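You operate a simulated robot arm through the tools that you are given. There is no shell and no other tool.

You are at the controls of a simulated robot arm. One attempt, no reset.

TASK
Put things in order on the table top between the blocks. At the end: the pink filter stands where the blue filter stood; the orange float is on the brown closed carton (marked "75"); the blue filter stands where the white block stood; the white block stands where the orange float stood; whatever was shut is shut again. Leave all else as you found it, and nothing knocked over. Set down upright: orange float.

It is judged by the outcome, as a careful person would: the job done as asked, and still so three seconds after it is handed in. It fails if anything else is knocked over, pushed out of place, dropped, spilled or broken.

THE ROBOT
A 6-joint arm with a two-finger parallel gripper, fixed in place. Base frame: the origin is at the foot of the arm, x ahead of it, y to its left, z up; the work surface is at about z = 0. Readings come in m, rad, newtons and seconds.
With the tool pointing down near the work surface it reaches from about 0.16 to 0.42 m from the base axis. Its first joint turns from -1.152 to 1.152 rad. Payload 1.57 kg.
The tool frame sits at the grasp point between the pads (the TCP): z along the fingers, y along the line on which they close. The tips reach 0.03 m beyond it. The gripper opens to 0.08 m. The fingers are 0.017 m wide and 0.012 m thick; the gripper's body (0.04 by 0.082 m) begins 0.08 m behind the TCP.
Orientation is told as [roll, pitch, yaw] about the base's x, y, z axes, in that order, counted from this pose: with the fingers straight down and closing along the base's y, the tool's x points along the base's -x, its y along +y and its z along -z.

THE INTERFACE
- The arm moves only by the tool servo_tool. Its argument "motion" is a list that holds one entry, the list of rows, each a list of 7 numbers: the shift along the base's x, y, z in m, then the turn, a rotation vector about the base's x, y, z in rad, then the opening in per cent of the stroke, from 0 (shut) to 100 (fully open). In form: [[[tx, ty, tz, rx, ry, rz, gripper], ...]]. A call has 1 to 20 rows; each row shifts and turns the commanded pose from where the row before left it. A row lasts 0.2 s, in which the tool goes at most 0.05 m and 0.15 rad; a call with a longer step from one row to the next is refused whole, and so is a gripper value outside its range. A pose out of reach is approached as far as the arm can. The call stops where the force on the tool passes 40 N (or 10 N more than at its start, if that is more) or the arm is blocked; 0.2 s more then pass. Each finger travels about 0.153 m/s and halts on what it meets, pressing with about 27 N; the grip force reading is that of the motor and also rises with nothing between the fingers. The clock runs only during rows and for 0.2 s after the last one: add rows that do not move to give the fingers time. It gives the time, the measured TCP pose, the force on the tool (base axes), the opening and the grip force at its end, in the units of the frame above (readings bear some noise), with the torque about the TCP (base axes, N m) and any sound that the robot's microphone picked up.
- Cameras (640 x 400 px; columns grow to the right, rows downward): "scene" is fixed at [0.0442, -0.3224, 0.4221]; the picture's right is [0.87, -0.50, 0.00], its down [-0.28, -0.49, -0.83] and it looks along [0.41, 0.71, -0.56] (base axes); focal length 214 px, centre (320, 200). "wrist" rides on the gripper at [0.072, -0.007, -0.122] in the tool frame; the picture's right is [0.09, 1.00, 0.00], its down [-0.84, 0.08, -0.54] and it looks along [-0.54, 0.05, 0.84] (tool axes); focal length 238 px, centre (320, 200). There is no depth. A picture from a camera that has moved, and an enlarged one, comes with that camera's place and axes in the base frame and with its lens.
- camera(camera): a new picture of that camera. It takes no simulated time.
- inspect(camera, box): a new picture of the part [left, top, right, bottom] of that camera's present view, enlarged. It takes no simulated time.
- hand_in(): hands the job in; it is judged then, once.

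Places have to be worked out from the pictures, the camera data and where the tool is seen. Open the gripper and draw the arm clear of the work before you hand the job in, unless the task says otherwise.

The tools are called after "Call:" by a JSON object that holds its "name" and its "arguments". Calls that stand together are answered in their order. servo_tool: Moves the arm, as the interface text tells. Its arguments: {"type":"object","properties":{"motion":{"type":"array","items":{"type":"array","items":{"type":"array","items":{"type":"number"}}}}},"required":["motion"]} The other tools are called the same way: camera (camera) takes a picture; inspect (camera, box) takes an enlarged picture of a part of a camera's view; hand_in () hands the job in.

At the start:

```text
time_s: 0.0
position: [0.2287, 0.0026, 0.2653]
ee_rot: [0.0, 0.001, 0.0]
wrist_force: [-0.6, 0.1, -0.3]
moment: [0.05, -0.01, 0.03]
finger_gap: 0.0799
grasp_force: 0.1
```

scene: 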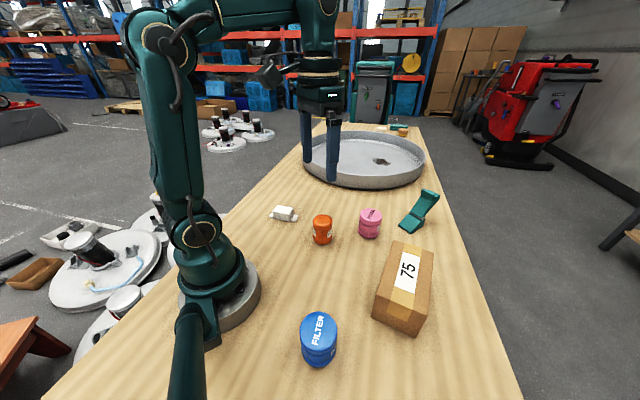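
wrist: 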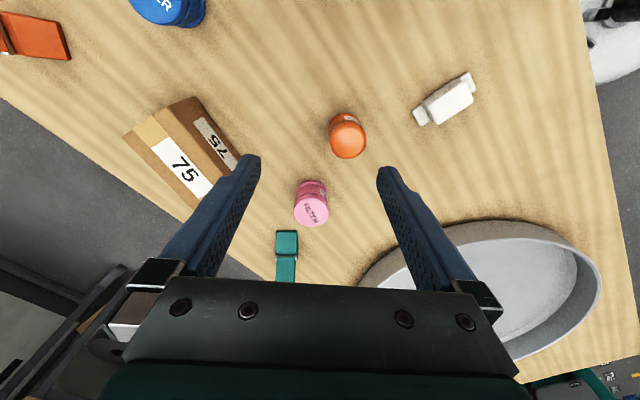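

I'll start by looking closely at each object from both cameras before moving anything.

Call:
{"name": "inspect", "arguments": {"camera": "scene", "box": [260, 180, 450, 300]}}

Call:
{"name": "inspect", "arguments": {"camera": "scene", "box": [270, 290, 430, 390]}}

Call:
{"name": "inspect", "arguments": {"camera": "wrist", "box": [270, 60, 500, 240]}}

Call:
{"name": "inspect", "arguments": {"camera": "wrist", "box": [0, 0, 280, 180]}}

```text
3.33 times, centred on (355, 240) of scene
camera zoom: at [0.0442, -0.3224, 0.4221], right [0.87, -0.5, 0.0], down [-0.28, -0.49, -0.83], along [0.41, 0.71, -0.56], focal length 715 px, centre (203, 67)
```

zoom: 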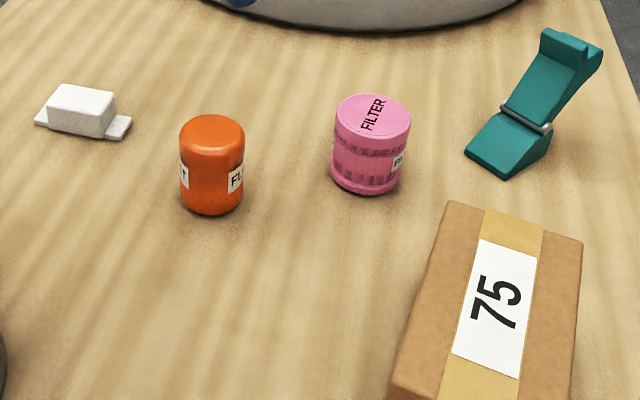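

```text
4.00 times, centred on (350, 340) of scene
camera zoom: at [0.0442, -0.3224, 0.4221], right [0.87, -0.5, 0.0], down [-0.28, -0.49, -0.83], along [0.41, 0.71, -0.56], focal length 858 px, centre (200, -360)
```

zoom: 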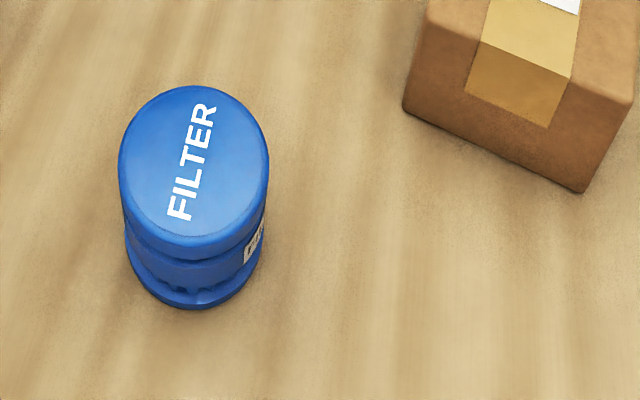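

```text
2.22 times, centred on (385, 150) of wrist
camera zoom: at [0.1571, -0.0037, 0.3885], right [-0.09, 1.0, 0.0], down [0.84, 0.08, 0.54], along [0.54, 0.05, -0.84], focal length 530 px, centre (176, 311)
```

zoom: 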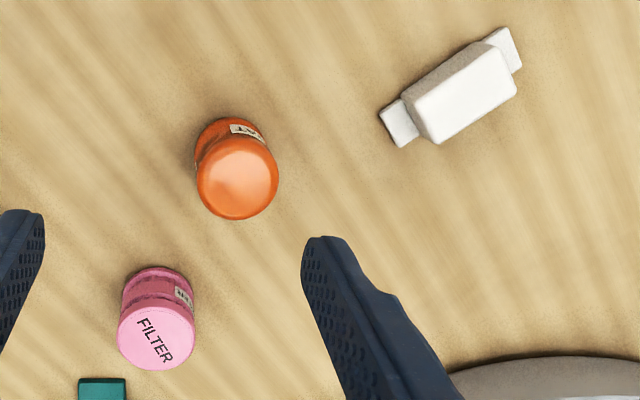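

```text
2.22 times, centred on (140, 90) of wrist
camera zoom: at [0.1571, -0.0037, 0.3885], right [-0.09, 1.0, 0.0], down [0.84, 0.08, 0.54], along [0.54, 0.05, -0.84], focal length 530 px, centre (720, 444)
```

zoom: 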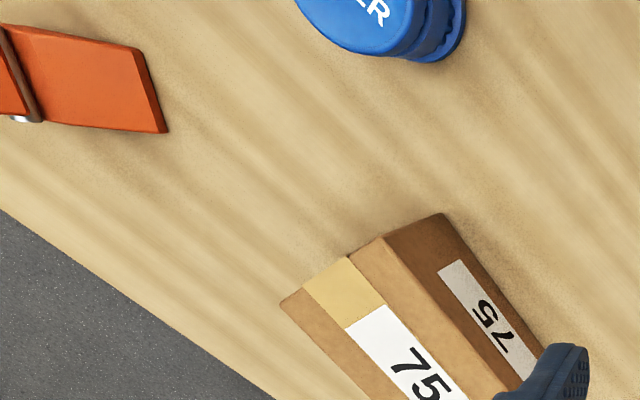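

The float is at about (0.265, 0.046), pink (0.391, 0.002), blue (0.121, -0.185) and the white block (0.208, 0.185). The carton top is centred near (0.32, -0.18) at z≈0.08. I'll move above the float with the gripper open to refine its position.

Call:
{"name": "servo_tool", "arguments": {"motion": [[[0.006, 0.007, -0.015, 0, 0, 0, 100], [0.006, 0.007, -0.015, 0, 0, 0, 100], [0.006, 0.007, -0.015, 0, 0, 0, 100], [0.006, 0.007, -0.015, 0, 0, 0, 100], [0.006, 0.007, -0.015, 0, 0, 0, 100], [0.006, 0.008, -0.015, 0, 0, 0, 100], [0, 0, 0, 0, 0, 0, 100]]]}}

Call:
{"name": "camera", "arguments": {"camera": "wrist"}}

Call:
{"name": "camera", "arguments": {"camera": "scene"}}

```text
time_s: 1.6
position: [0.2657, 0.0466, 0.1754]
ee_rot: [0.001, -0.001, -0.001]
wrist_force: [-0.2, 0.4, 0.4]
moment: [0.0, -0.01, 0.02]
finger_gap: 0.0799
grasp_force: 0.1
```

```text
taken
camera wrist: at [0.1936, 0.0395, 0.2984], right [-0.09, 1.0, 0.0], down [0.84, 0.08, 0.54], along [0.54, 0.05, -0.84], focal length 238 px, centre (320, 200)
```

wrist: 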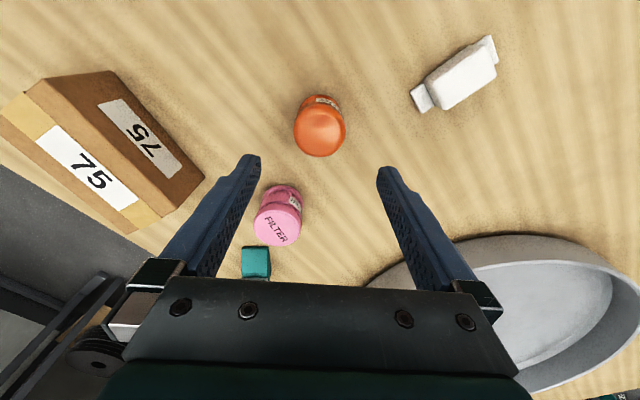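

```text
taken
```

scene: 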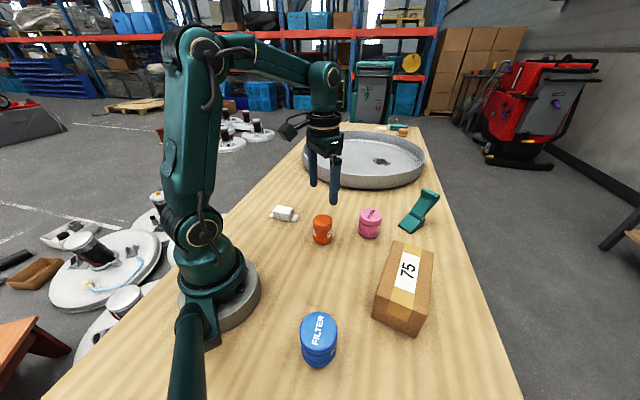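

Call:
{"name": "inspect", "arguments": {"camera": "wrist", "box": [270, 80, 370, 170]}}

Call:
{"name": "inspect", "arguments": {"camera": "wrist", "box": [390, 20, 520, 130]}}

Call:
{"name": "inspect", "arguments": {"camera": "scene", "box": [260, 190, 340, 255]}}

Call:
{"name": "inspect", "arguments": {"camera": "wrist", "box": [0, 50, 220, 250]}}

```text
4.44 times, centred on (320, 125) of wrist
camera zoom: at [0.1936, 0.0395, 0.2984], right [-0.09, 1.0, 0.0], down [0.84, 0.08, 0.54], along [0.54, 0.05, -0.84], focal length 1059 px, centre (320, 533)
```

zoom: 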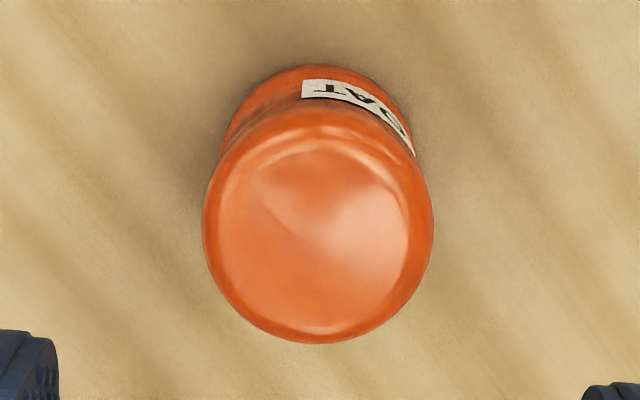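

```text
3.64 times, centred on (455, 75) of wrist
camera zoom: at [0.1936, 0.0395, 0.2984], right [-0.09, 1.0, 0.0], down [0.84, 0.08, 0.54], along [0.54, 0.05, -0.84], focal length 867 px, centre (-171, 654)
```

zoom: 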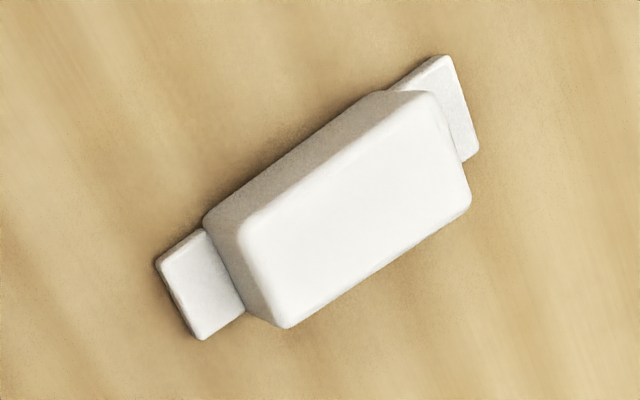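

```text
6.15 times, centred on (300, 222) of scene
camera zoom: at [0.0442, -0.3224, 0.4221], right [0.87, -0.5, 0.0], down [-0.28, -0.49, -0.83], along [0.41, 0.71, -0.56], focal length 1320 px, centre (443, 62)
```

zoom: 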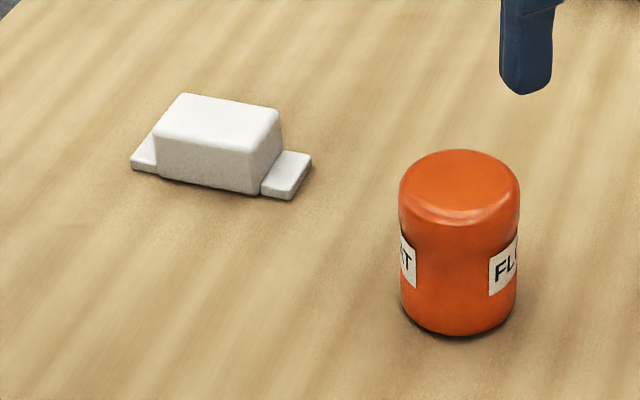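

```text
2.00 times, centred on (110, 150) of wrist
camera zoom: at [0.1936, 0.0395, 0.2984], right [-0.09, 1.0, 0.0], down [0.84, 0.08, 0.54], along [0.54, 0.05, -0.84], focal length 477 px, centre (740, 300)
```

zoom: 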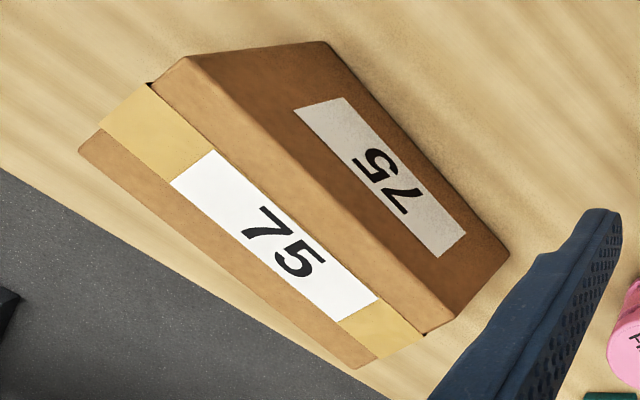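

The float is refined to about (0.267, 0.046), diameter ≈0.053, height ≈0.064, and the TCP is directly above it. I'll lower to z≈0.036 with the fingers open.

Call:
{"name": "servo_tool", "arguments": {"motion": [[[0.001, 0, -0.02, 0, 0, 0, 100], [0, 0, -0.02, 0, 0, 0, 100], [0, 0, -0.02, 0, 0, 0, 100], [0, 0, -0.02, 0, 0, 0, 100], [0, 0, -0.02, 0, 0, 0, 100], [0, 0, -0.02, 0, 0, 0, 100], [0, 0, -0.018, 0, 0, 0, 100], [0, 0, 0, 0, 0, 0, 100]]]}}

Call:
{"name": "camera", "arguments": {"camera": "wrist"}}

Call:
{"name": "inspect", "arguments": {"camera": "scene", "box": [260, 180, 400, 270]}}

```text
time_s: 3.4
position: [0.2653, 0.0465, 0.037]
ee_rot: [0.0, 0.0, 0.0]
wrist_force: [0.1, -0.6, 1.0]
moment: [0.02, 0.0, -0.03]
finger_gap: 0.08
grasp_force: 0.1
```

```text
taken
camera wrist: at [0.1939, 0.0401, 0.16], right [-0.09, 1.0, 0.0], down [0.84, 0.08, 0.54], along [0.54, 0.05, -0.84], focal length 238 px, centre (320, 200)
```

wrist: 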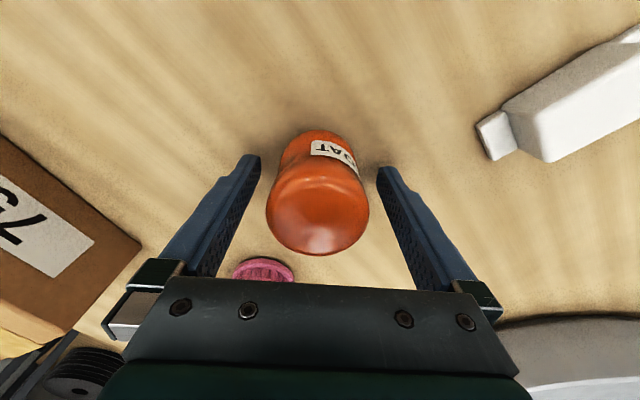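

```text
4.44 times, centred on (330, 225) of scene
camera zoom: at [0.0442, -0.3224, 0.4221], right [0.87, -0.5, 0.0], down [-0.28, -0.49, -0.83], along [0.41, 0.71, -0.56], focal length 953 px, centre (276, 89)
```

zoom: 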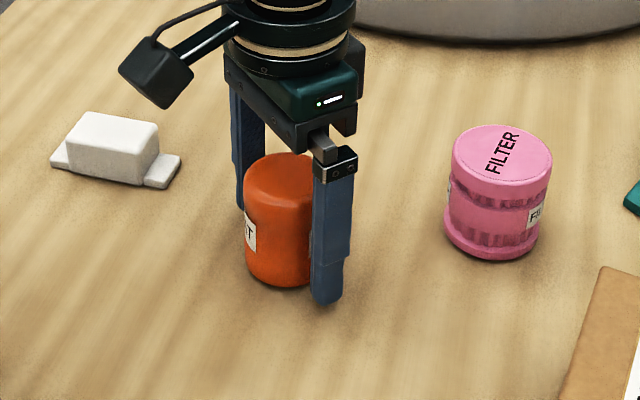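

The float sits centred between the fingers. I'll close on it and confirm the grip before lifting.

Call:
{"name": "servo_tool", "arguments": {"motion": [[[0, 0, 0, 0, 0, 0, 40], [0, 0, 0, 0, 0, 0, 40], [0, 0, 0, 0, 0, 0, 40]]]}}

Call:
{"name": "inspect", "arguments": {"camera": "wrist", "box": [220, 100, 420, 280]}}

```text
time_s: 4.2
position: [0.2664, 0.0483, 0.0377]
ee_rot: [-0.001, 0.001, -0.002]
wrist_force: [0.1, 0.3, -0.1]
moment: [0.0, 0.01, -0.03]
finger_gap: 0.05
grasp_force: 26.9
```

```text
2.22 times, centred on (320, 190) of wrist
camera zoom: at [0.1939, 0.0401, 0.1602], right [-0.09, 1.0, 0.0], down [0.84, 0.08, 0.54], along [0.54, 0.05, -0.84], focal length 530 px, centre (320, 222)
```

zoom: 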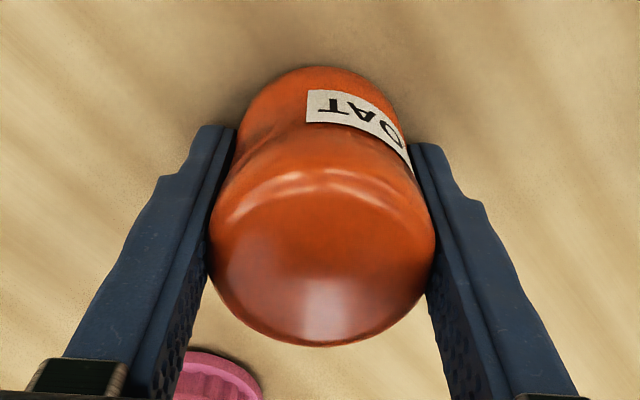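

The gap stopped at 0.050 m with 27 N, so the float is held. I'll lift straight up to z≈0.20 and then carry it over the carton.

Call:
{"name": "servo_tool", "arguments": {"motion": [[[0, 0, 0.01, 0, 0, 0, 40], [0, 0, 0.02, 0, 0, 0, 40], [0, 0, 0.025, 0, 0, 0, 40], [0, 0, 0.025, 0, 0, 0, 40], [0, 0, 0.025, 0, 0, 0, 40], [0, 0, 0.025, 0, 0, 0, 40], [0, 0, 0.025, 0, 0, 0, 40], [0, 0, 0.01, 0, 0, 0, 40], [0, 0, 0, 0, 0, 0, 40]]]}}

Call:
{"name": "camera", "arguments": {"camera": "scene"}}

Call:
{"name": "camera", "arguments": {"camera": "wrist"}}

```text
time_s: 6.2
position: [0.2645, 0.0472, 0.203]
ee_rot: [-0.002, 0.001, 0.0]
wrist_force: [0.3, -0.2, 0.7]
moment: [-0.02, 0.0, 0.01]
finger_gap: 0.0501
grasp_force: 27.7
```

```text
taken
```

scene: 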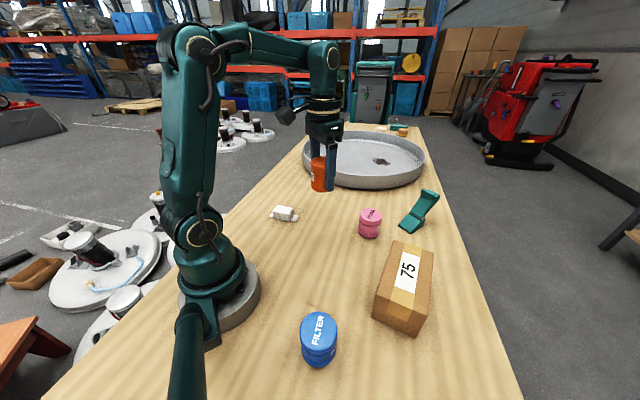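

```text
taken
camera wrist: at [0.1922, 0.0395, 0.3261], right [-0.09, 1.0, 0.0], down [0.84, 0.08, 0.54], along [0.54, 0.05, -0.84], focal length 238 px, centre (320, 200)
```

wrist: 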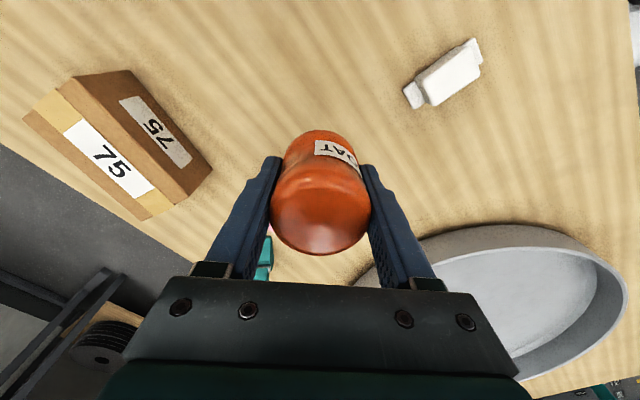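

The float is lifted cleanly and upright. Now I'll translate it at this height to above the carton centre (0.322, -0.177).

Call:
{"name": "servo_tool", "arguments": {"motion": [[[0.003, -0.01, 0, 0, 0, 0, 40], [0.0056, -0.0223, 0, 0, 0, 0, 40], [0.0056, -0.0223, 0, 0, 0, 0, 40], [0.0056, -0.0223, 0, 0, 0, 0, 40], [0.0056, -0.0223, 0, 0, 0, 0, 40], [0.0056, -0.0223, 0, 0, 0, 0, 40], [0.0056, -0.0223, 0, 0, 0, 0, 40], [0.0056, -0.0223, 0, 0, 0, 0, 40], [0.0056, -0.0223, 0, 0, 0, 0, 40], [0.0056, -0.0223, 0, 0, 0, 0, 40], [0.0026, -0.0123, 0, 0, 0, 0, 40], [0, 0, 0, 0, 0, 0, 40]]]}}

Call:
{"name": "camera", "arguments": {"camera": "scene"}}

Call:
{"name": "camera", "arguments": {"camera": "wrist"}}

```text
time_s: 8.8
position: [0.322, -0.177, 0.2034]
ee_rot: [0.001, 0.003, 0.002]
wrist_force: [0.2, 0.8, -0.4]
moment: [0.0, -0.01, -0.03]
finger_gap: 0.0498
grasp_force: 27.1
```

```text
taken
```

scene: 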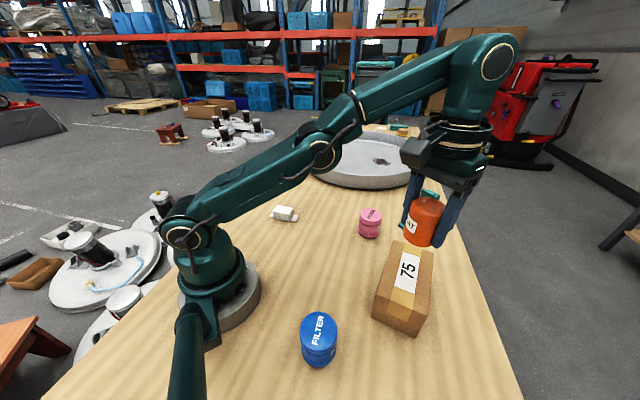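

```text
taken
camera wrist: at [0.2502, -0.1843, 0.3259], right [-0.09, 1.0, 0.0], down [0.84, 0.08, 0.54], along [0.54, 0.05, -0.84], focal length 238 px, centre (320, 200)
```

wrist: 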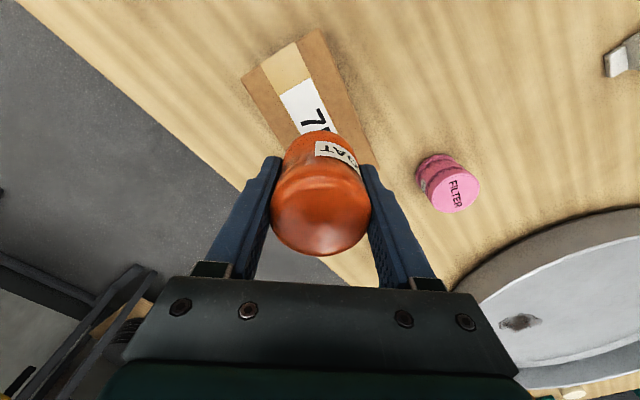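

The carton's near edges confirm its centre at about (0.322, -0.18), so the float is right above it. I'll lower to about 8 mm above the expected contact height and look.

Call:
{"name": "servo_tool", "arguments": {"motion": [[[0, -0.001, -0.015, 0, 0, 0, 40], [0, 0, -0.02, 0, 0, 0, 40], [0, 0, -0.015, 0, 0, 0, 40], [0, 0, -0.015, 0, 0, 0, 40], [0, 0, -0.008, 0, 0, 0, 40], [0, 0, -0.005, 0, 0, 0, 40], [0, 0, 0, 0, 0, 0, 40]]]}}

Call:
{"name": "inspect", "arguments": {"camera": "scene", "box": [350, 160, 480, 340]}}

Call:
{"name": "camera", "arguments": {"camera": "wrist"}}

```text
time_s: 10.4
position: [0.3214, -0.1763, 0.1264]
ee_rot: [0.001, 0.0, -0.001]
wrist_force: [-0.7, 0.1, 0.0]
moment: [0.0, 0.01, 0.02]
finger_gap: 0.0501
grasp_force: 27.6
```

```text
2.22 times, centred on (415, 250) of scene
camera zoom: at [0.0442, -0.3224, 0.4221], right [0.87, -0.5, 0.0], down [-0.28, -0.49, -0.83], along [0.41, 0.71, -0.56], focal length 477 px, centre (109, 89)
```

zoom: 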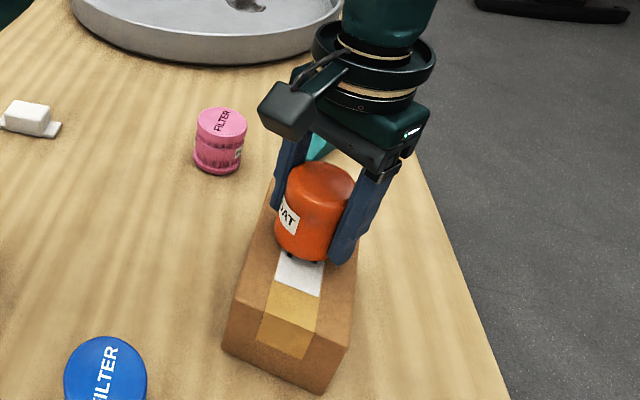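

```text
taken
camera wrist: at [0.2502, -0.1845, 0.2481], right [-0.09, 1.0, 0.0], down [0.84, 0.08, 0.54], along [0.54, 0.05, -0.84], focal length 238 px, centre (320, 200)
```

wrist: 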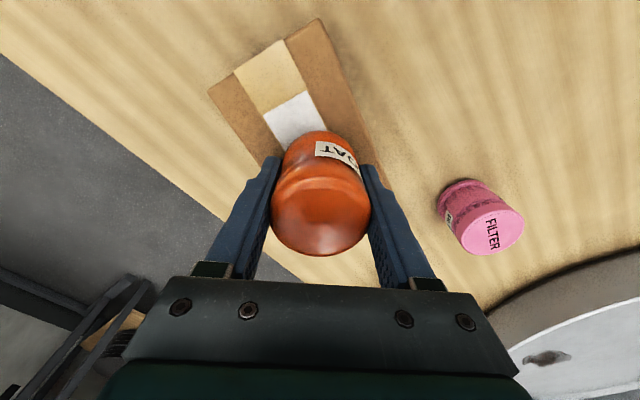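

The float hangs close above the carton top, centred on the tape. I'll step down gently and watch the force.

Call:
{"name": "servo_tool", "arguments": {"motion": [[[0, 0, -0.002, 0, 0, 0, 40], [0, 0, -0.002, 0, 0, 0, 40], [0, 0, -0.002, 0, 0, 0, 40], [0, 0, 0, 0, 0, 0, 40]]]}}

Call:
{"name": "inspect", "arguments": {"camera": "scene", "box": [370, 200, 450, 290]}}

```text
time_s: 11.4
position: [0.3223, -0.1766, 0.119]
ee_rot: [0.0, 0.0, 0.0]
wrist_force: [0.3, 0.3, -0.9]
moment: [0.0, 0.04, 0.02]
finger_gap: 0.0499
grasp_force: 26.8
```

```text
4.44 times, centred on (410, 245) of scene
camera zoom: at [0.0442, -0.3224, 0.4221], right [0.87, -0.5, 0.0], down [-0.28, -0.49, -0.83], along [0.41, 0.71, -0.56], focal length 953 px, centre (-80, 0)
```

zoom: 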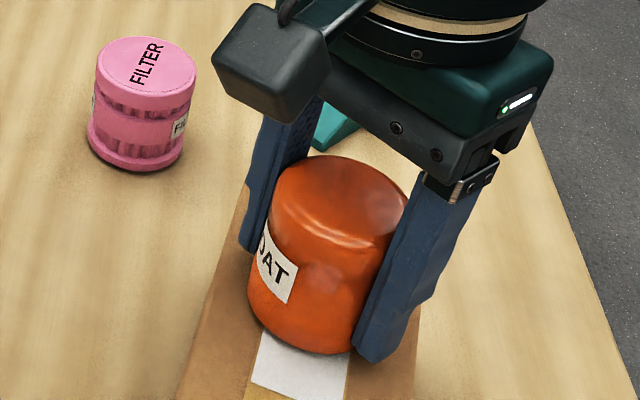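

There's no contact force yet at z≈0.119, so I'll keep stepping down in 1 mm increments.

Call:
{"name": "servo_tool", "arguments": {"motion": [[[0, 0, -0.001, 0, 0, 0, 40], [0, 0, -0.001, 0, 0, 0, 40], [0, 0, 0, 0, 0, 0, 40]]]}}

```text
time_s: 12.2
position: [0.3222, -0.177, 0.1176]
ee_rot: [-0.002, 0.001, 0.0]
wrist_force: [-4.5, 0.2, 15.8]
moment: [0.0, 0.21, 0.04]
finger_gap: 0.0499
grasp_force: 27.3
```

Contact now (about 16 N up), so the float is resting on the carton. I'll back off half a millimetre, open the fingers, and check.

Call:
{"name": "servo_tool", "arguments": {"motion": [[[0, 0, 0.0006, 0, 0, 0, 40], [0, 0, 0, 0, 0, 0, 55], [0, 0, 0, 0, 0, 0, 62], [0, 0, 0, 0, 0, 0, 66], [0, 0, 0, 0, 0, 0, 75], [0, 0, 0, 0, 0, 0, 90], [0, 0, 0, 0, 0, 0, 100], [0, 0, 0, 0, 0, 0, 100]]]}}

Call:
{"name": "inspect", "arguments": {"camera": "scene", "box": [360, 180, 460, 340]}}

Call:
{"name": "camera", "arguments": {"camera": "wrist"}}

```text
time_s: 14.0
position: [0.3217, -0.1778, 0.1159]
ee_rot: [0.0, 0.001, 0.0]
wrist_force: [-0.5, 0.1, -0.3]
moment: [0.02, -0.01, -0.02]
finger_gap: 0.0802
grasp_force: 0.1
```

```text
2.50 times, centred on (410, 260) of scene
camera zoom: at [0.0442, -0.3224, 0.4221], right [0.87, -0.5, 0.0], down [-0.28, -0.49, -0.83], along [0.41, 0.71, -0.56], focal length 536 px, centre (95, 50)
```

zoom: 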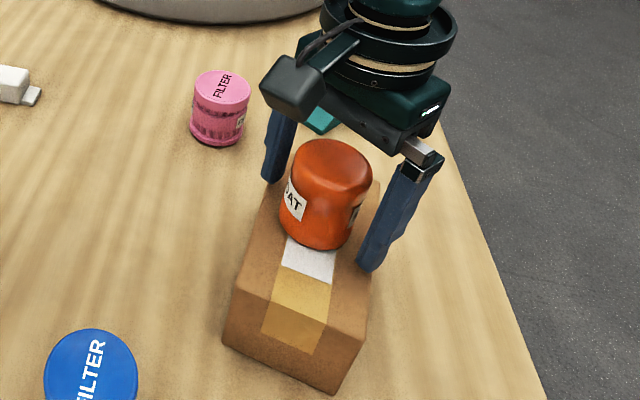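

```text
taken
camera wrist: at [0.2503, -0.1845, 0.2398], right [-0.09, 1.0, 0.0], down [0.84, 0.08, 0.54], along [0.54, 0.05, -0.84], focal length 238 px, centre (320, 200)
```

wrist: 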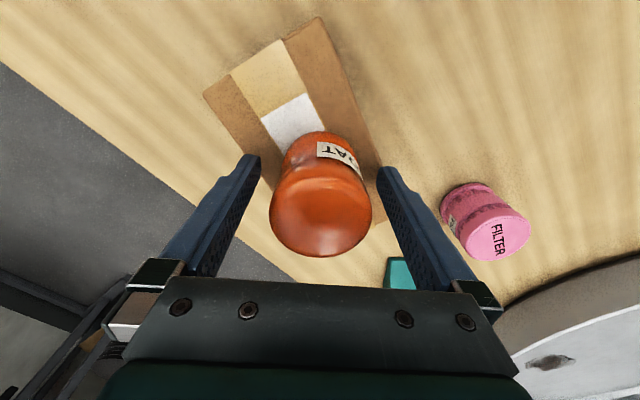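

The float stands upright and centred on the carton. I'll rise straight up clear of it, then check the scene.

Call:
{"name": "servo_tool", "arguments": {"motion": [[[0, 0, 0.01, 0, 0, 0, 100], [0, 0, 0.02, 0, 0, 0, 100], [0, 0, 0.025, 0, 0, 0, 100], [0, 0, 0.025, 0, 0, 0, 100], [0, 0, 0.025, 0, 0, 0, 100], [0, 0, 0.015, 0, 0, 0, 100], [0, 0, 0, 0, 0, 0, 100]]]}}

Call:
{"name": "camera", "arguments": {"camera": "scene"}}

Call:
{"name": "camera", "arguments": {"camera": "wrist"}}

```text
time_s: 15.6
position: [0.3056, -0.1689, 0.229]
ee_rot: [0.001, 0.0, 0.002]
wrist_force: [-0.3, -0.3, -1.5]
moment: [0.01, 0.02, -0.01]
finger_gap: 0.08
grasp_force: 0.0
out of reach, approached as far as the arm can: row 5, 6
```

```text
taken
```

scene: 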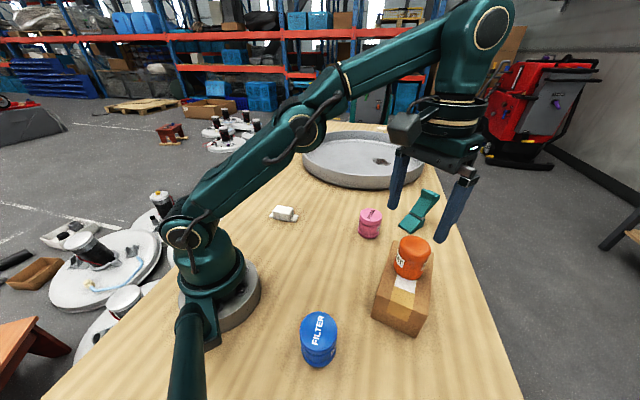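

```text
taken
camera wrist: at [0.234, -0.1765, 0.3512], right [-0.09, 1.0, 0.0], down [0.84, 0.08, 0.54], along [0.54, 0.05, -0.84], focal length 238 px, centre (320, 200)
```

wrist: 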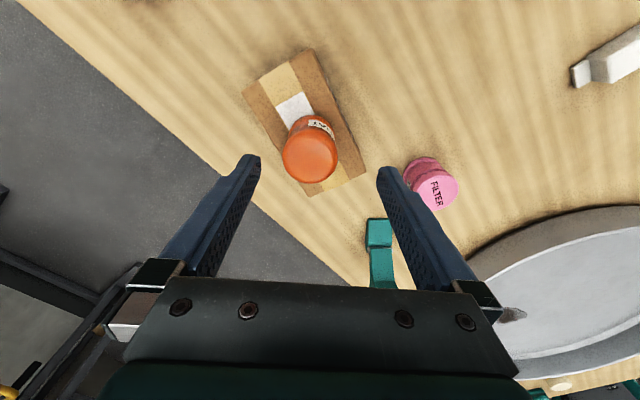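

The float is safe, and the arm only hit its upper reach limit near z≈0.23. Now I'll swing over toward the white block while turning the yaw about -0.83 rad, so the fingers close across its narrow side.

Call:
{"name": "servo_tool", "arguments": {"motion": [[[-0.0035, 0.012, 0, 0, 0, -0.02, 100], [-0.007, 0.0255, -0.002, 0, 0, -0.06, 100], [-0.007, 0.0255, -0.002, 0, 0, -0.06, 100], [-0.007, 0.0255, -0.002, 0, 0, -0.06, 100], [-0.007, 0.0255, -0.002, 0, 0, -0.06, 100], [-0.007, 0.0255, -0.002, 0, 0, -0.06, 100], [-0.007, 0.0255, -0.002, 0, 0, -0.06, 100], [-0.007, 0.0255, -0.002, 0, 0, -0.06, 100], [-0.007, 0.0255, -0.002, 0, 0, -0.06, 100], [-0.007, 0.0255, -0.002, 0, 0, -0.06, 100], [-0.007, 0.0255, -0.002, 0, 0, -0.06, 100], [-0.007, 0.0255, -0.002, 0, 0, -0.06, 100], [-0.007, 0.0255, -0.002, 0, 0, -0.06, 100], [-0.007, 0.0255, -0.002, 0, 0, -0.06, 100], [-0.0035, 0.012, 0, 0, 0, -0.029, 100], [0, 0, 0, 0, 0, 0, 100]]]}}

Call:
{"name": "camera", "arguments": {"camera": "wrist"}}

Call:
{"name": "camera", "arguments": {"camera": "scene"}}

```text
time_s: 19.0
position: [0.2071, 0.1849, 0.2008]
ee_rot: [-0.003, 0.0, -0.829]
wrist_force: [0.1, 0.0, 0.0]
moment: [0.01, 0.02, -0.01]
finger_gap: 0.08
grasp_force: 0.1
```

```text
taken
camera wrist: at [0.1531, 0.2327, 0.3231], right [0.67, 0.74, 0.0], down [0.62, -0.56, 0.54], along [0.4, -0.36, -0.84], focal length 238 px, centre (320, 200)
```

wrist: 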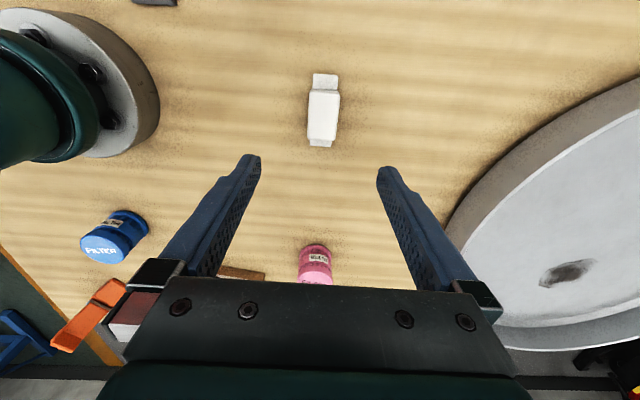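

```text
taken
```

scene: 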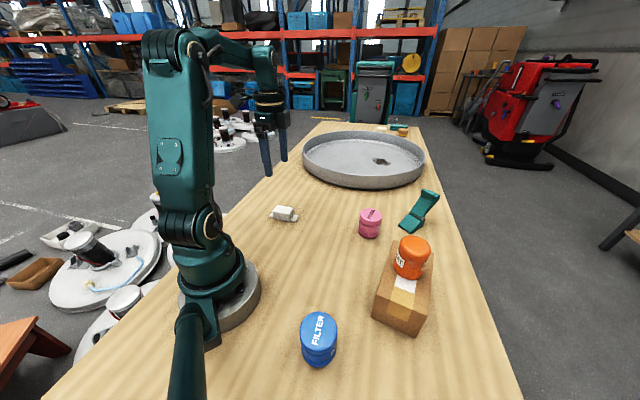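

The block's long axis now runs nearly vertical in the wrist view, which is the right yaw. I'll zoom in to refine its centre and angle.

Call:
{"name": "inspect", "arguments": {"camera": "wrist", "box": [270, 60, 380, 160]}}

```text
4.00 times, centred on (325, 110) of wrist
camera zoom: at [0.1531, 0.2327, 0.3231], right [0.67, 0.74, 0.0], down [0.62, -0.56, 0.54], along [0.4, -0.36, -0.84], focal length 953 px, centre (300, 560)
```

zoom: 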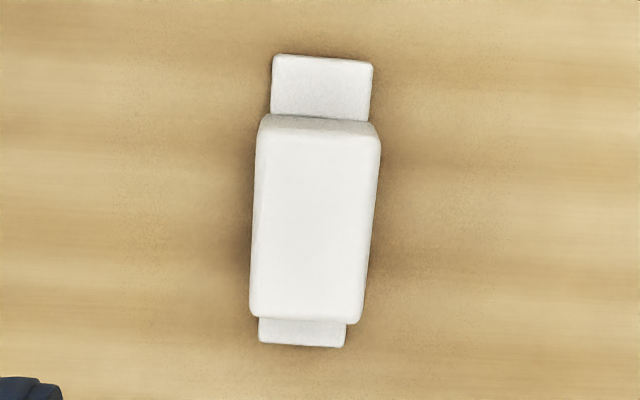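

The block centre works out to (0.2085, 0.1873), about 0.035 m wide and 0.026 m tall, and the yaw is already right. I'll shift by (1.5, 3) mm and descend to z≈0.06 for a check.

Call:
{"name": "servo_tool", "arguments": {"motion": [[[0.0015, 0.003, -0.02, 0, 0, 0, 100], [0, 0, -0.025, 0, 0, 0, 100], [0, 0, -0.025, 0, 0, 0, 100], [0, 0, -0.025, 0, 0, 0, 100], [0, 0, -0.025, 0, 0, 0, 100], [0, 0, -0.02, 0, 0, 0, 100], [0, 0, 0, 0, 0, 0, 100]]]}}

Call:
{"name": "camera", "arguments": {"camera": "wrist"}}

Call:
{"name": "inspect", "arguments": {"camera": "scene", "box": [240, 160, 340, 240]}}

```text
time_s: 20.6
position: [0.2088, 0.1873, 0.0627]
ee_rot: [0.001, -0.001, -0.83]
wrist_force: [0.2, -0.2, -0.8]
moment: [0.01, 0.02, -0.03]
finger_gap: 0.0798
grasp_force: 0.1
```

```text
taken
camera wrist: at [0.1553, 0.2351, 0.1845], right [0.67, 0.74, 0.0], down [0.62, -0.56, 0.54], along [0.4, -0.36, -0.84], focal length 238 px, centre (320, 200)
```

wrist: 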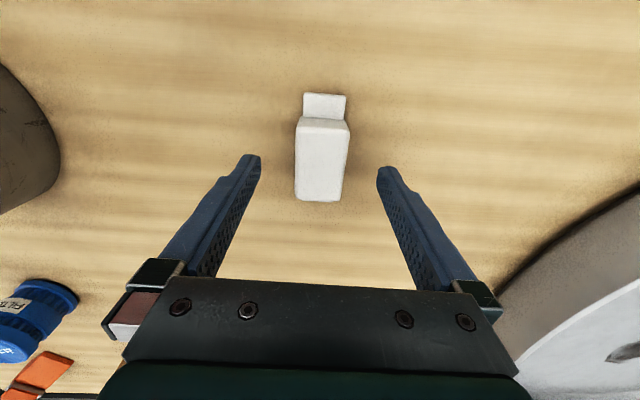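

```text
5.00 times, centred on (290, 200) of scene
camera zoom: at [0.0442, -0.3224, 0.4221], right [0.87, -0.5, 0.0], down [-0.28, -0.49, -0.83], along [0.41, 0.71, -0.56], focal length 1072 px, centre (470, 200)
```

zoom: 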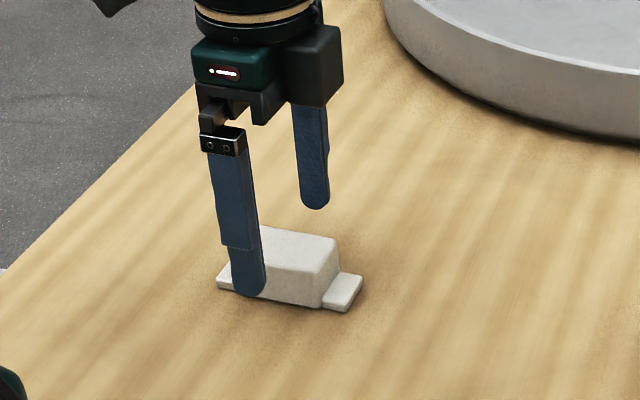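

The block is centred between the fingers. I'll lower slowly to z≈0.0335, leaving the tips about 3 mm above the table.

Call:
{"name": "servo_tool", "arguments": {"motion": [[[0, 0, -0.01, 0, 0, 0, 100], [0, 0, -0.008, 0, 0, 0, 100], [0, 0, -0.006, 0, 0, 0, 100], [0, 0, -0.004, 0, 0, 0, 100], [0, 0, 0, 0, 0, 0, 100]]]}}

Call:
{"name": "camera", "arguments": {"camera": "wrist"}}

Call:
{"name": "inspect", "arguments": {"camera": "scene", "box": [240, 160, 340, 240]}}

```text
time_s: 21.8
position: [0.2079, 0.1864, 0.0334]
ee_rot: [-0.002, -0.001, -0.829]
wrist_force: [-0.2, 0.0, -0.4]
moment: [0.0, -0.03, -0.01]
finger_gap: 0.08
grasp_force: 0.0
```

```text
taken
camera wrist: at [0.1553, 0.2352, 0.1557], right [0.67, 0.74, 0.0], down [0.62, -0.56, 0.54], along [0.4, -0.36, -0.84], focal length 238 px, centre (320, 200)
```

wrist: 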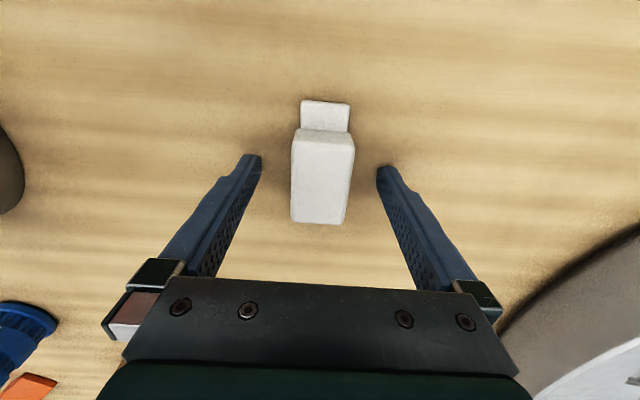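

```text
5.00 times, centred on (290, 200) of scene
camera zoom: at [0.0442, -0.3224, 0.4221], right [0.87, -0.5, 0.0], down [-0.28, -0.49, -0.83], along [0.41, 0.71, -0.56], focal length 1072 px, centre (470, 200)
```

zoom: 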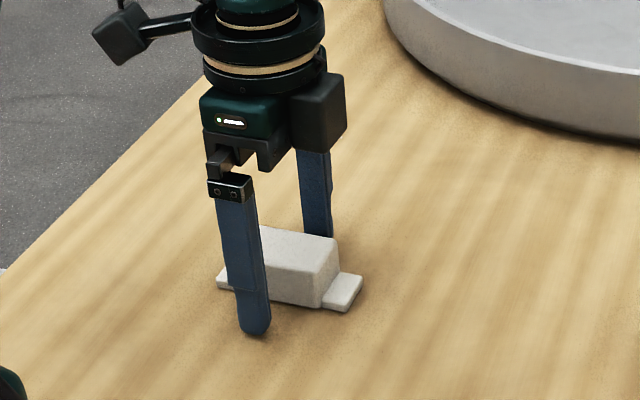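

Both fingers straddle the middle of the block. I'll close on it and check the gap.

Call:
{"name": "servo_tool", "arguments": {"motion": [[[0, 0, 0, 0, 0, 0, 60], [0, 0, 0, 0, 0, 0, 45], [0, 0, 0, 0, 0, 0, 25], [0, 0, 0, 0, 0, 0, 25], [0, 0, 0, 0, 0, 0, 25]]]}}

Call:
{"name": "inspect", "arguments": {"camera": "wrist", "box": [220, 70, 420, 260]}}

```text
time_s: 23.0
position: [0.2082, 0.1876, 0.0332]
ee_rot: [0.0, -0.002, -0.829]
wrist_force: [0.7, 0.8, 0.3]
moment: [-0.03, -0.02, 0.05]
finger_gap: 0.0354
grasp_force: 26.9
```

```text
2.11 times, centred on (320, 165) of wrist
camera zoom: at [0.1553, 0.2352, 0.1558], right [0.67, 0.74, 0.0], down [0.62, -0.56, 0.54], along [0.4, -0.36, -0.84], focal length 502 px, centre (320, 274)
```

zoom: 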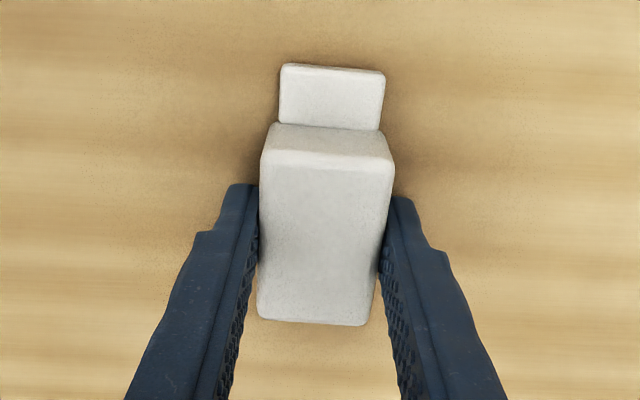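

The block is held at 0.0354 m, with its centre at (0.2083, 0.1875), matching the TCP. I'll lift it about 0.1 m and carry it over the float's old spot (0.2665, 0.0467), keeping its orientation.

Call:
{"name": "servo_tool", "arguments": {"motion": [[[0, 0, 0.008, 0, 0, 0, 25], [0, 0, 0.02, 0, 0, 0, 25], [0, 0, 0.025, 0, 0, 0, 25], [0, 0, 0.025, 0, 0, 0, 25], [0, 0, 0.022, 0, 0, 0, 25], [0.0042, -0.0105, 0, 0, 0, 0, 25], [0.009, -0.02, 0, 0, 0, 0, 25], [0.009, -0.022, 0, 0, 0, 0, 25], [0.009, -0.022, 0, 0, 0, 0, 25], [0.009, -0.022, 0, 0, 0, 0, 25], [0.009, -0.022, 0, 0, 0, 0, 25], [0.006, -0.015, 0, 0, 0, 0, 25], [0.003, -0.007, 0, 0, 0, 0, 25], [0, 0, 0, 0, 0, 0, 25]]]}}

Call:
{"name": "camera", "arguments": {"camera": "scene"}}

Call:
{"name": "camera", "arguments": {"camera": "wrist"}}

```text
time_s: 26.0
position: [0.2685, 0.0474, 0.1326]
ee_rot: [0.0, 0.0, -0.83]
wrist_force: [0.7, -0.2, -1.4]
moment: [-0.01, 0.02, 0.01]
finger_gap: 0.0356
grasp_force: 27.1
```

```text
taken
```

scene: 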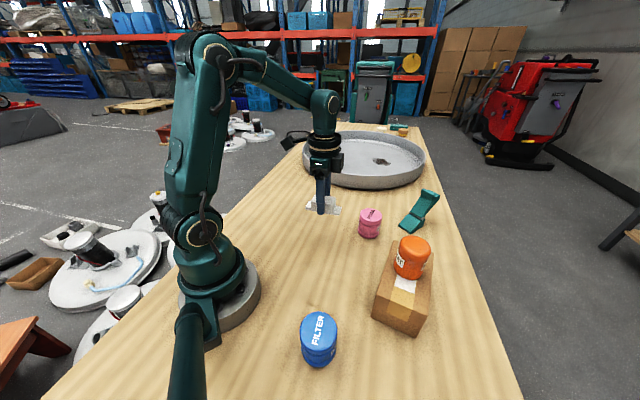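

```text
taken
camera wrist: at [0.2148, 0.0952, 0.2558], right [0.67, 0.74, 0.0], down [0.62, -0.56, 0.54], along [0.4, -0.36, -0.84], focal length 238 px, centre (320, 200)
```

wrist: 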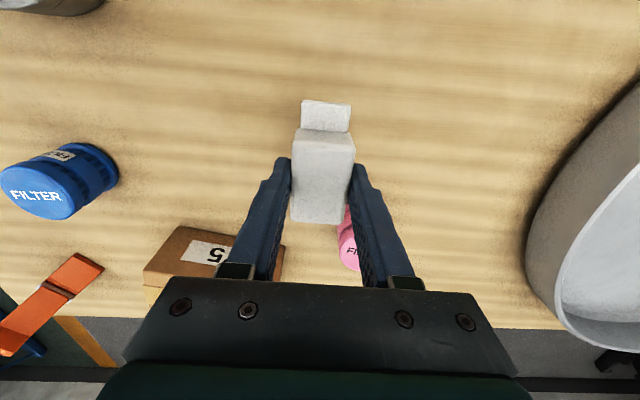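

The block is held level. I'll correct x by -2 mm and lower to about 4 mm above the table.

Call:
{"name": "servo_tool", "arguments": {"motion": [[[-0.002, 0, -0.015, 0, 0, 0, 25], [0, 0, -0.025, 0, 0, 0, 25], [0, 0, -0.025, 0, 0, 0, 25], [0, 0, -0.018, 0, 0, 0, 25], [0, 0, -0.009, 0, 0, 0, 25], [0, 0, -0.004, 0, 0, 0, 25], [0, 0, 0, 0, 0, 0, 25]]]}}

Call:
{"name": "inspect", "arguments": {"camera": "scene", "box": [270, 180, 400, 270]}}

Call:
{"name": "camera", "arguments": {"camera": "wrist"}}

```text
time_s: 27.6
position: [0.265, 0.0478, 0.0373]
ee_rot: [0.0, 0.002, -0.828]
wrist_force: [0.4, 0.0, -1.8]
moment: [0.01, 0.0, 0.0]
finger_gap: 0.0356
grasp_force: 27.3
```

```text
4.44 times, centred on (335, 225) of scene
camera zoom: at [0.0442, -0.3224, 0.4221], right [0.87, -0.5, 0.0], down [-0.28, -0.49, -0.83], along [0.41, 0.71, -0.56], focal length 953 px, centre (253, 89)
```

zoom: 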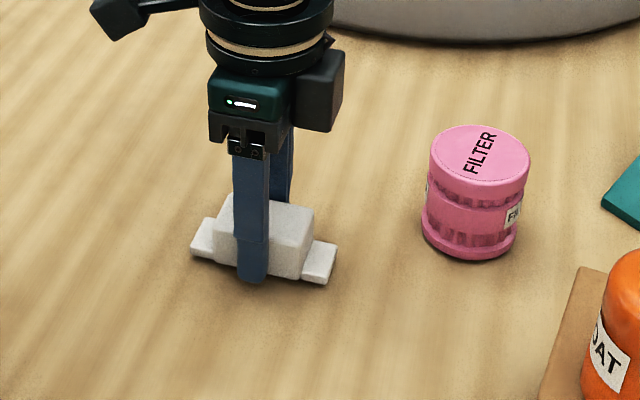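

```text
taken
camera wrist: at [0.2124, 0.0957, 0.16], right [0.67, 0.74, 0.0], down [0.62, -0.56, 0.54], along [0.4, -0.36, -0.84], focal length 238 px, centre (320, 200)
```

wrist: 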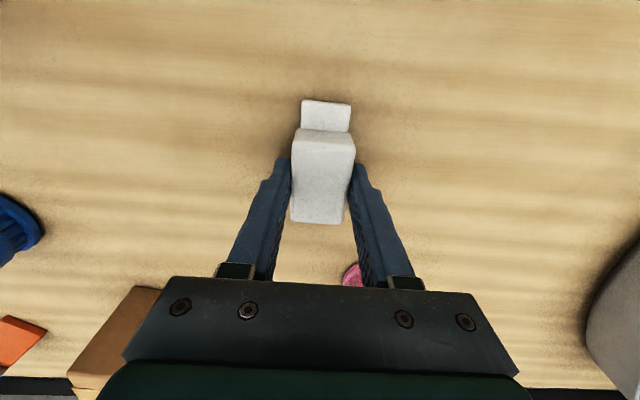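

The TCP is at about (0.2663, 0.0473), right over the old float spot. I'll lower the last 4 mm in small steps.

Call:
{"name": "servo_tool", "arguments": {"motion": [[[0, 0, -0.002, 0, 0, 0, 25], [0, 0, -0.001, 0, 0, 0, 25], [0, 0, -0.001, 0, 0, 0, 25], [0, 0, 0, 0, 0, 0, 25]]]}}

```text
time_s: 28.6
position: [0.2659, 0.0467, 0.0335]
ee_rot: [-0.001, 0.0, -0.828]
wrist_force: [0.3, -0.6, -1.9]
moment: [0.02, -0.02, -0.03]
finger_gap: 0.0352
grasp_force: 27.2
```

The weight still hangs on the fingers, so there's no contact yet. I'll go another half millimetre at a time.

Call:
{"name": "servo_tool", "arguments": {"motion": [[[0, 0, -0.0005, 0, 0, 0, 25], [0, 0, 0, 0, 0, 0, 25]]]}}

```text
time_s: 29.2
position: [0.2643, 0.047, 0.0334]
ee_rot: [0.0, 0.001, -0.828]
wrist_force: [1.3, -4.0, 10.1]
moment: [0.17, 0.22, 0.09]
finger_gap: 0.0354
grasp_force: 26.8
```

Contact at about 10 N, so the block is on the table. I'll release gradually.

Call:
{"name": "servo_tool", "arguments": {"motion": [[[0, 0, 0.0003, 0, 0, 0, 38], [0, 0, 0, 0, 0, 0, 45], [0, 0, 0, 0, 0, 0, 50], [0, 0, 0, 0, 0, 0, 60], [0, 0, 0, 0, 0, 0, 80], [0, 0, 0, 0, 0, 0, 80]]]}}

Call:
{"name": "camera", "arguments": {"camera": "wrist"}}

Call:
{"name": "inspect", "arguments": {"camera": "scene", "box": [270, 180, 400, 270]}}

```text
time_s: 30.6
position: [0.2652, 0.0478, 0.0335]
ee_rot: [0.001, 0.0, -0.828]
wrist_force: [0.2, -0.1, -0.7]
moment: [-0.01, 0.0, -0.02]
finger_gap: 0.064
grasp_force: 0.0
```

```text
taken
camera wrist: at [0.2115, 0.0956, 0.1558], right [0.67, 0.74, 0.0], down [0.62, -0.56, 0.54], along [0.4, -0.36, -0.84], focal length 238 px, centre (320, 200)
```

wrist: 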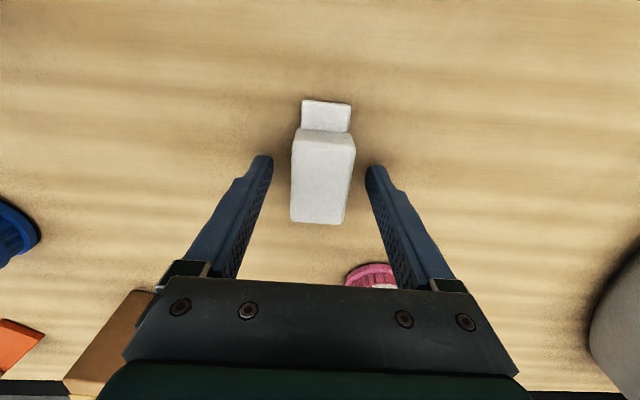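

```text
4.44 times, centred on (335, 225) of scene
camera zoom: at [0.0442, -0.3224, 0.4221], right [0.87, -0.5, 0.0], down [-0.28, -0.49, -0.83], along [0.41, 0.71, -0.56], focal length 953 px, centre (253, 89)
```

zoom: 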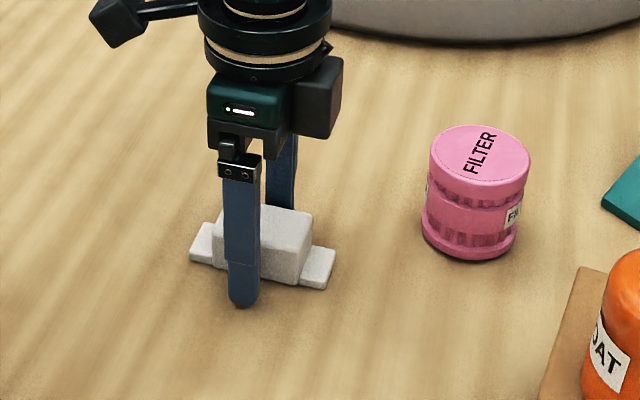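

The white block is standing at (0.2655, 0.047). I'll rise straight up with the fingers opening only once clear, then move toward the blue filter.

Call:
{"name": "servo_tool", "arguments": {"motion": [[[0, 0, 0.01, 0, 0, 0, 80], [0, 0, 0.02, 0, 0, 0, 80], [0, 0, 0.03, 0, 0, 0, 90], [0, 0, 0.03, 0, 0, 0, 100], [0, 0, 0.03, 0, 0, 0, 100], [0, 0, 0.03, 0, 0, 0, 100], [0, 0, 0.016, 0, 0, 0, 100], [0, 0, 0, 0, 0, 0, 100]]]}}

Call:
{"name": "inspect", "arguments": {"camera": "scene", "box": [260, 180, 400, 270]}}

Call:
{"name": "camera", "arguments": {"camera": "wrist"}}

```text
time_s: 32.4
position: [0.2642, 0.0486, 0.2008]
ee_rot: [0.0, 0.0, -0.83]
wrist_force: [-0.3, 0.1, -0.7]
moment: [0.02, -0.02, 0.04]
finger_gap: 0.0801
grasp_force: 0.1
```

```text
4.44 times, centred on (330, 225) of scene
camera zoom: at [0.0442, -0.3224, 0.4221], right [0.87, -0.5, 0.0], down [-0.28, -0.49, -0.83], along [0.41, 0.71, -0.56], focal length 953 px, centre (276, 89)
```

zoom: 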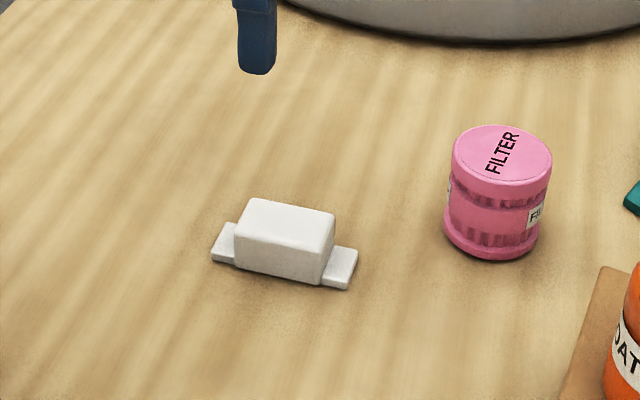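

```text
taken
camera wrist: at [0.2108, 0.0964, 0.323], right [0.67, 0.74, 0.0], down [0.62, -0.56, 0.54], along [0.4, -0.36, -0.84], focal length 238 px, centre (320, 200)
```

wrist: 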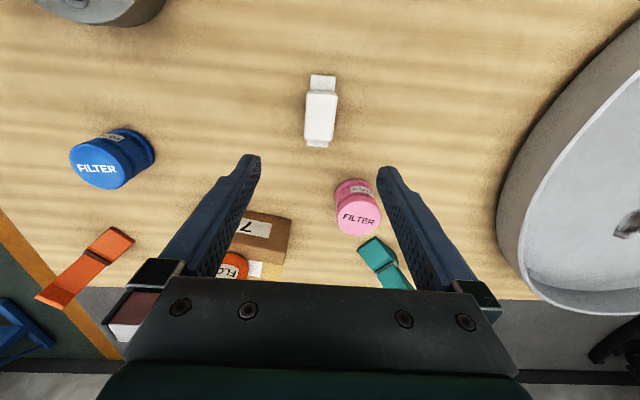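

The white block is standing properly. Moving at z≈0.2 to above the blue filter at about (0.121, -0.185).

Call:
{"name": "servo_tool", "arguments": {"motion": [[[-0.006, -0.01, 0, 0, 0, 0, 100], [-0.0131, -0.0212, 0, 0, 0, 0, 100], [-0.0131, -0.0212, 0, 0, 0, 0, 100], [-0.0131, -0.0212, 0, 0, 0, 0, 100], [-0.0131, -0.0212, 0, 0, 0, 0, 100], [-0.0131, -0.0212, 0, 0, 0, 0, 100], [-0.0131, -0.0212, 0, 0, 0, 0, 100], [-0.0131, -0.0212, 0, 0, 0, 0, 100], [-0.0131, -0.0212, 0, 0, 0, 0, 100], [-0.0131, -0.0212, 0, 0, 0, 0, 100], [-0.0131, -0.0212, 0, 0, 0, 0, 100], [-0.007, -0.011, 0, 0, 0, 0, 100], [0, 0, 0, 0, 0, 0, 100]]]}}

Call:
{"name": "camera", "arguments": {"camera": "wrist"}}

Call:
{"name": "camera", "arguments": {"camera": "scene"}}

```text
time_s: 35.2
position: [0.1207, -0.1885, 0.2004]
ee_rot: [-0.001, 0.0, -0.828]
wrist_force: [-0.7, 0.5, -1.0]
moment: [-0.03, -0.03, 0.03]
finger_gap: 0.0801
grasp_force: 0.1
```

```text
taken
camera wrist: at [0.0675, -0.1401, 0.3236], right [0.67, 0.74, 0.0], down [0.62, -0.56, 0.54], along [0.4, -0.36, -0.84], focal length 238 px, centre (320, 200)
```

wrist: 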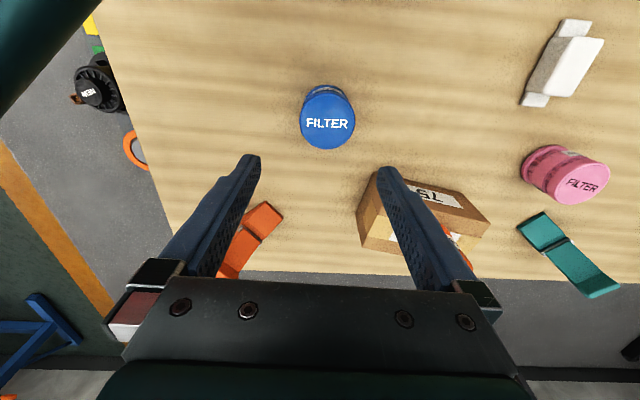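

```text
taken
```

scene: 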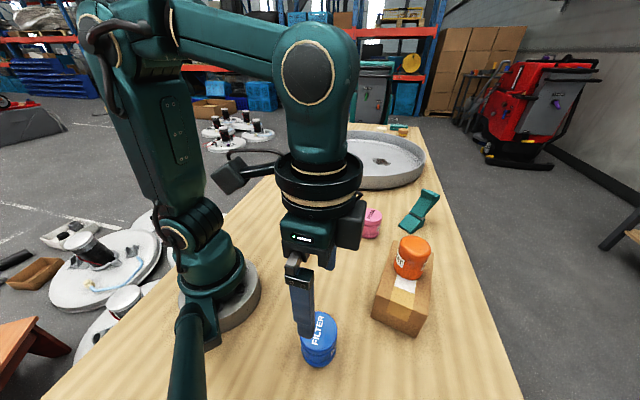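

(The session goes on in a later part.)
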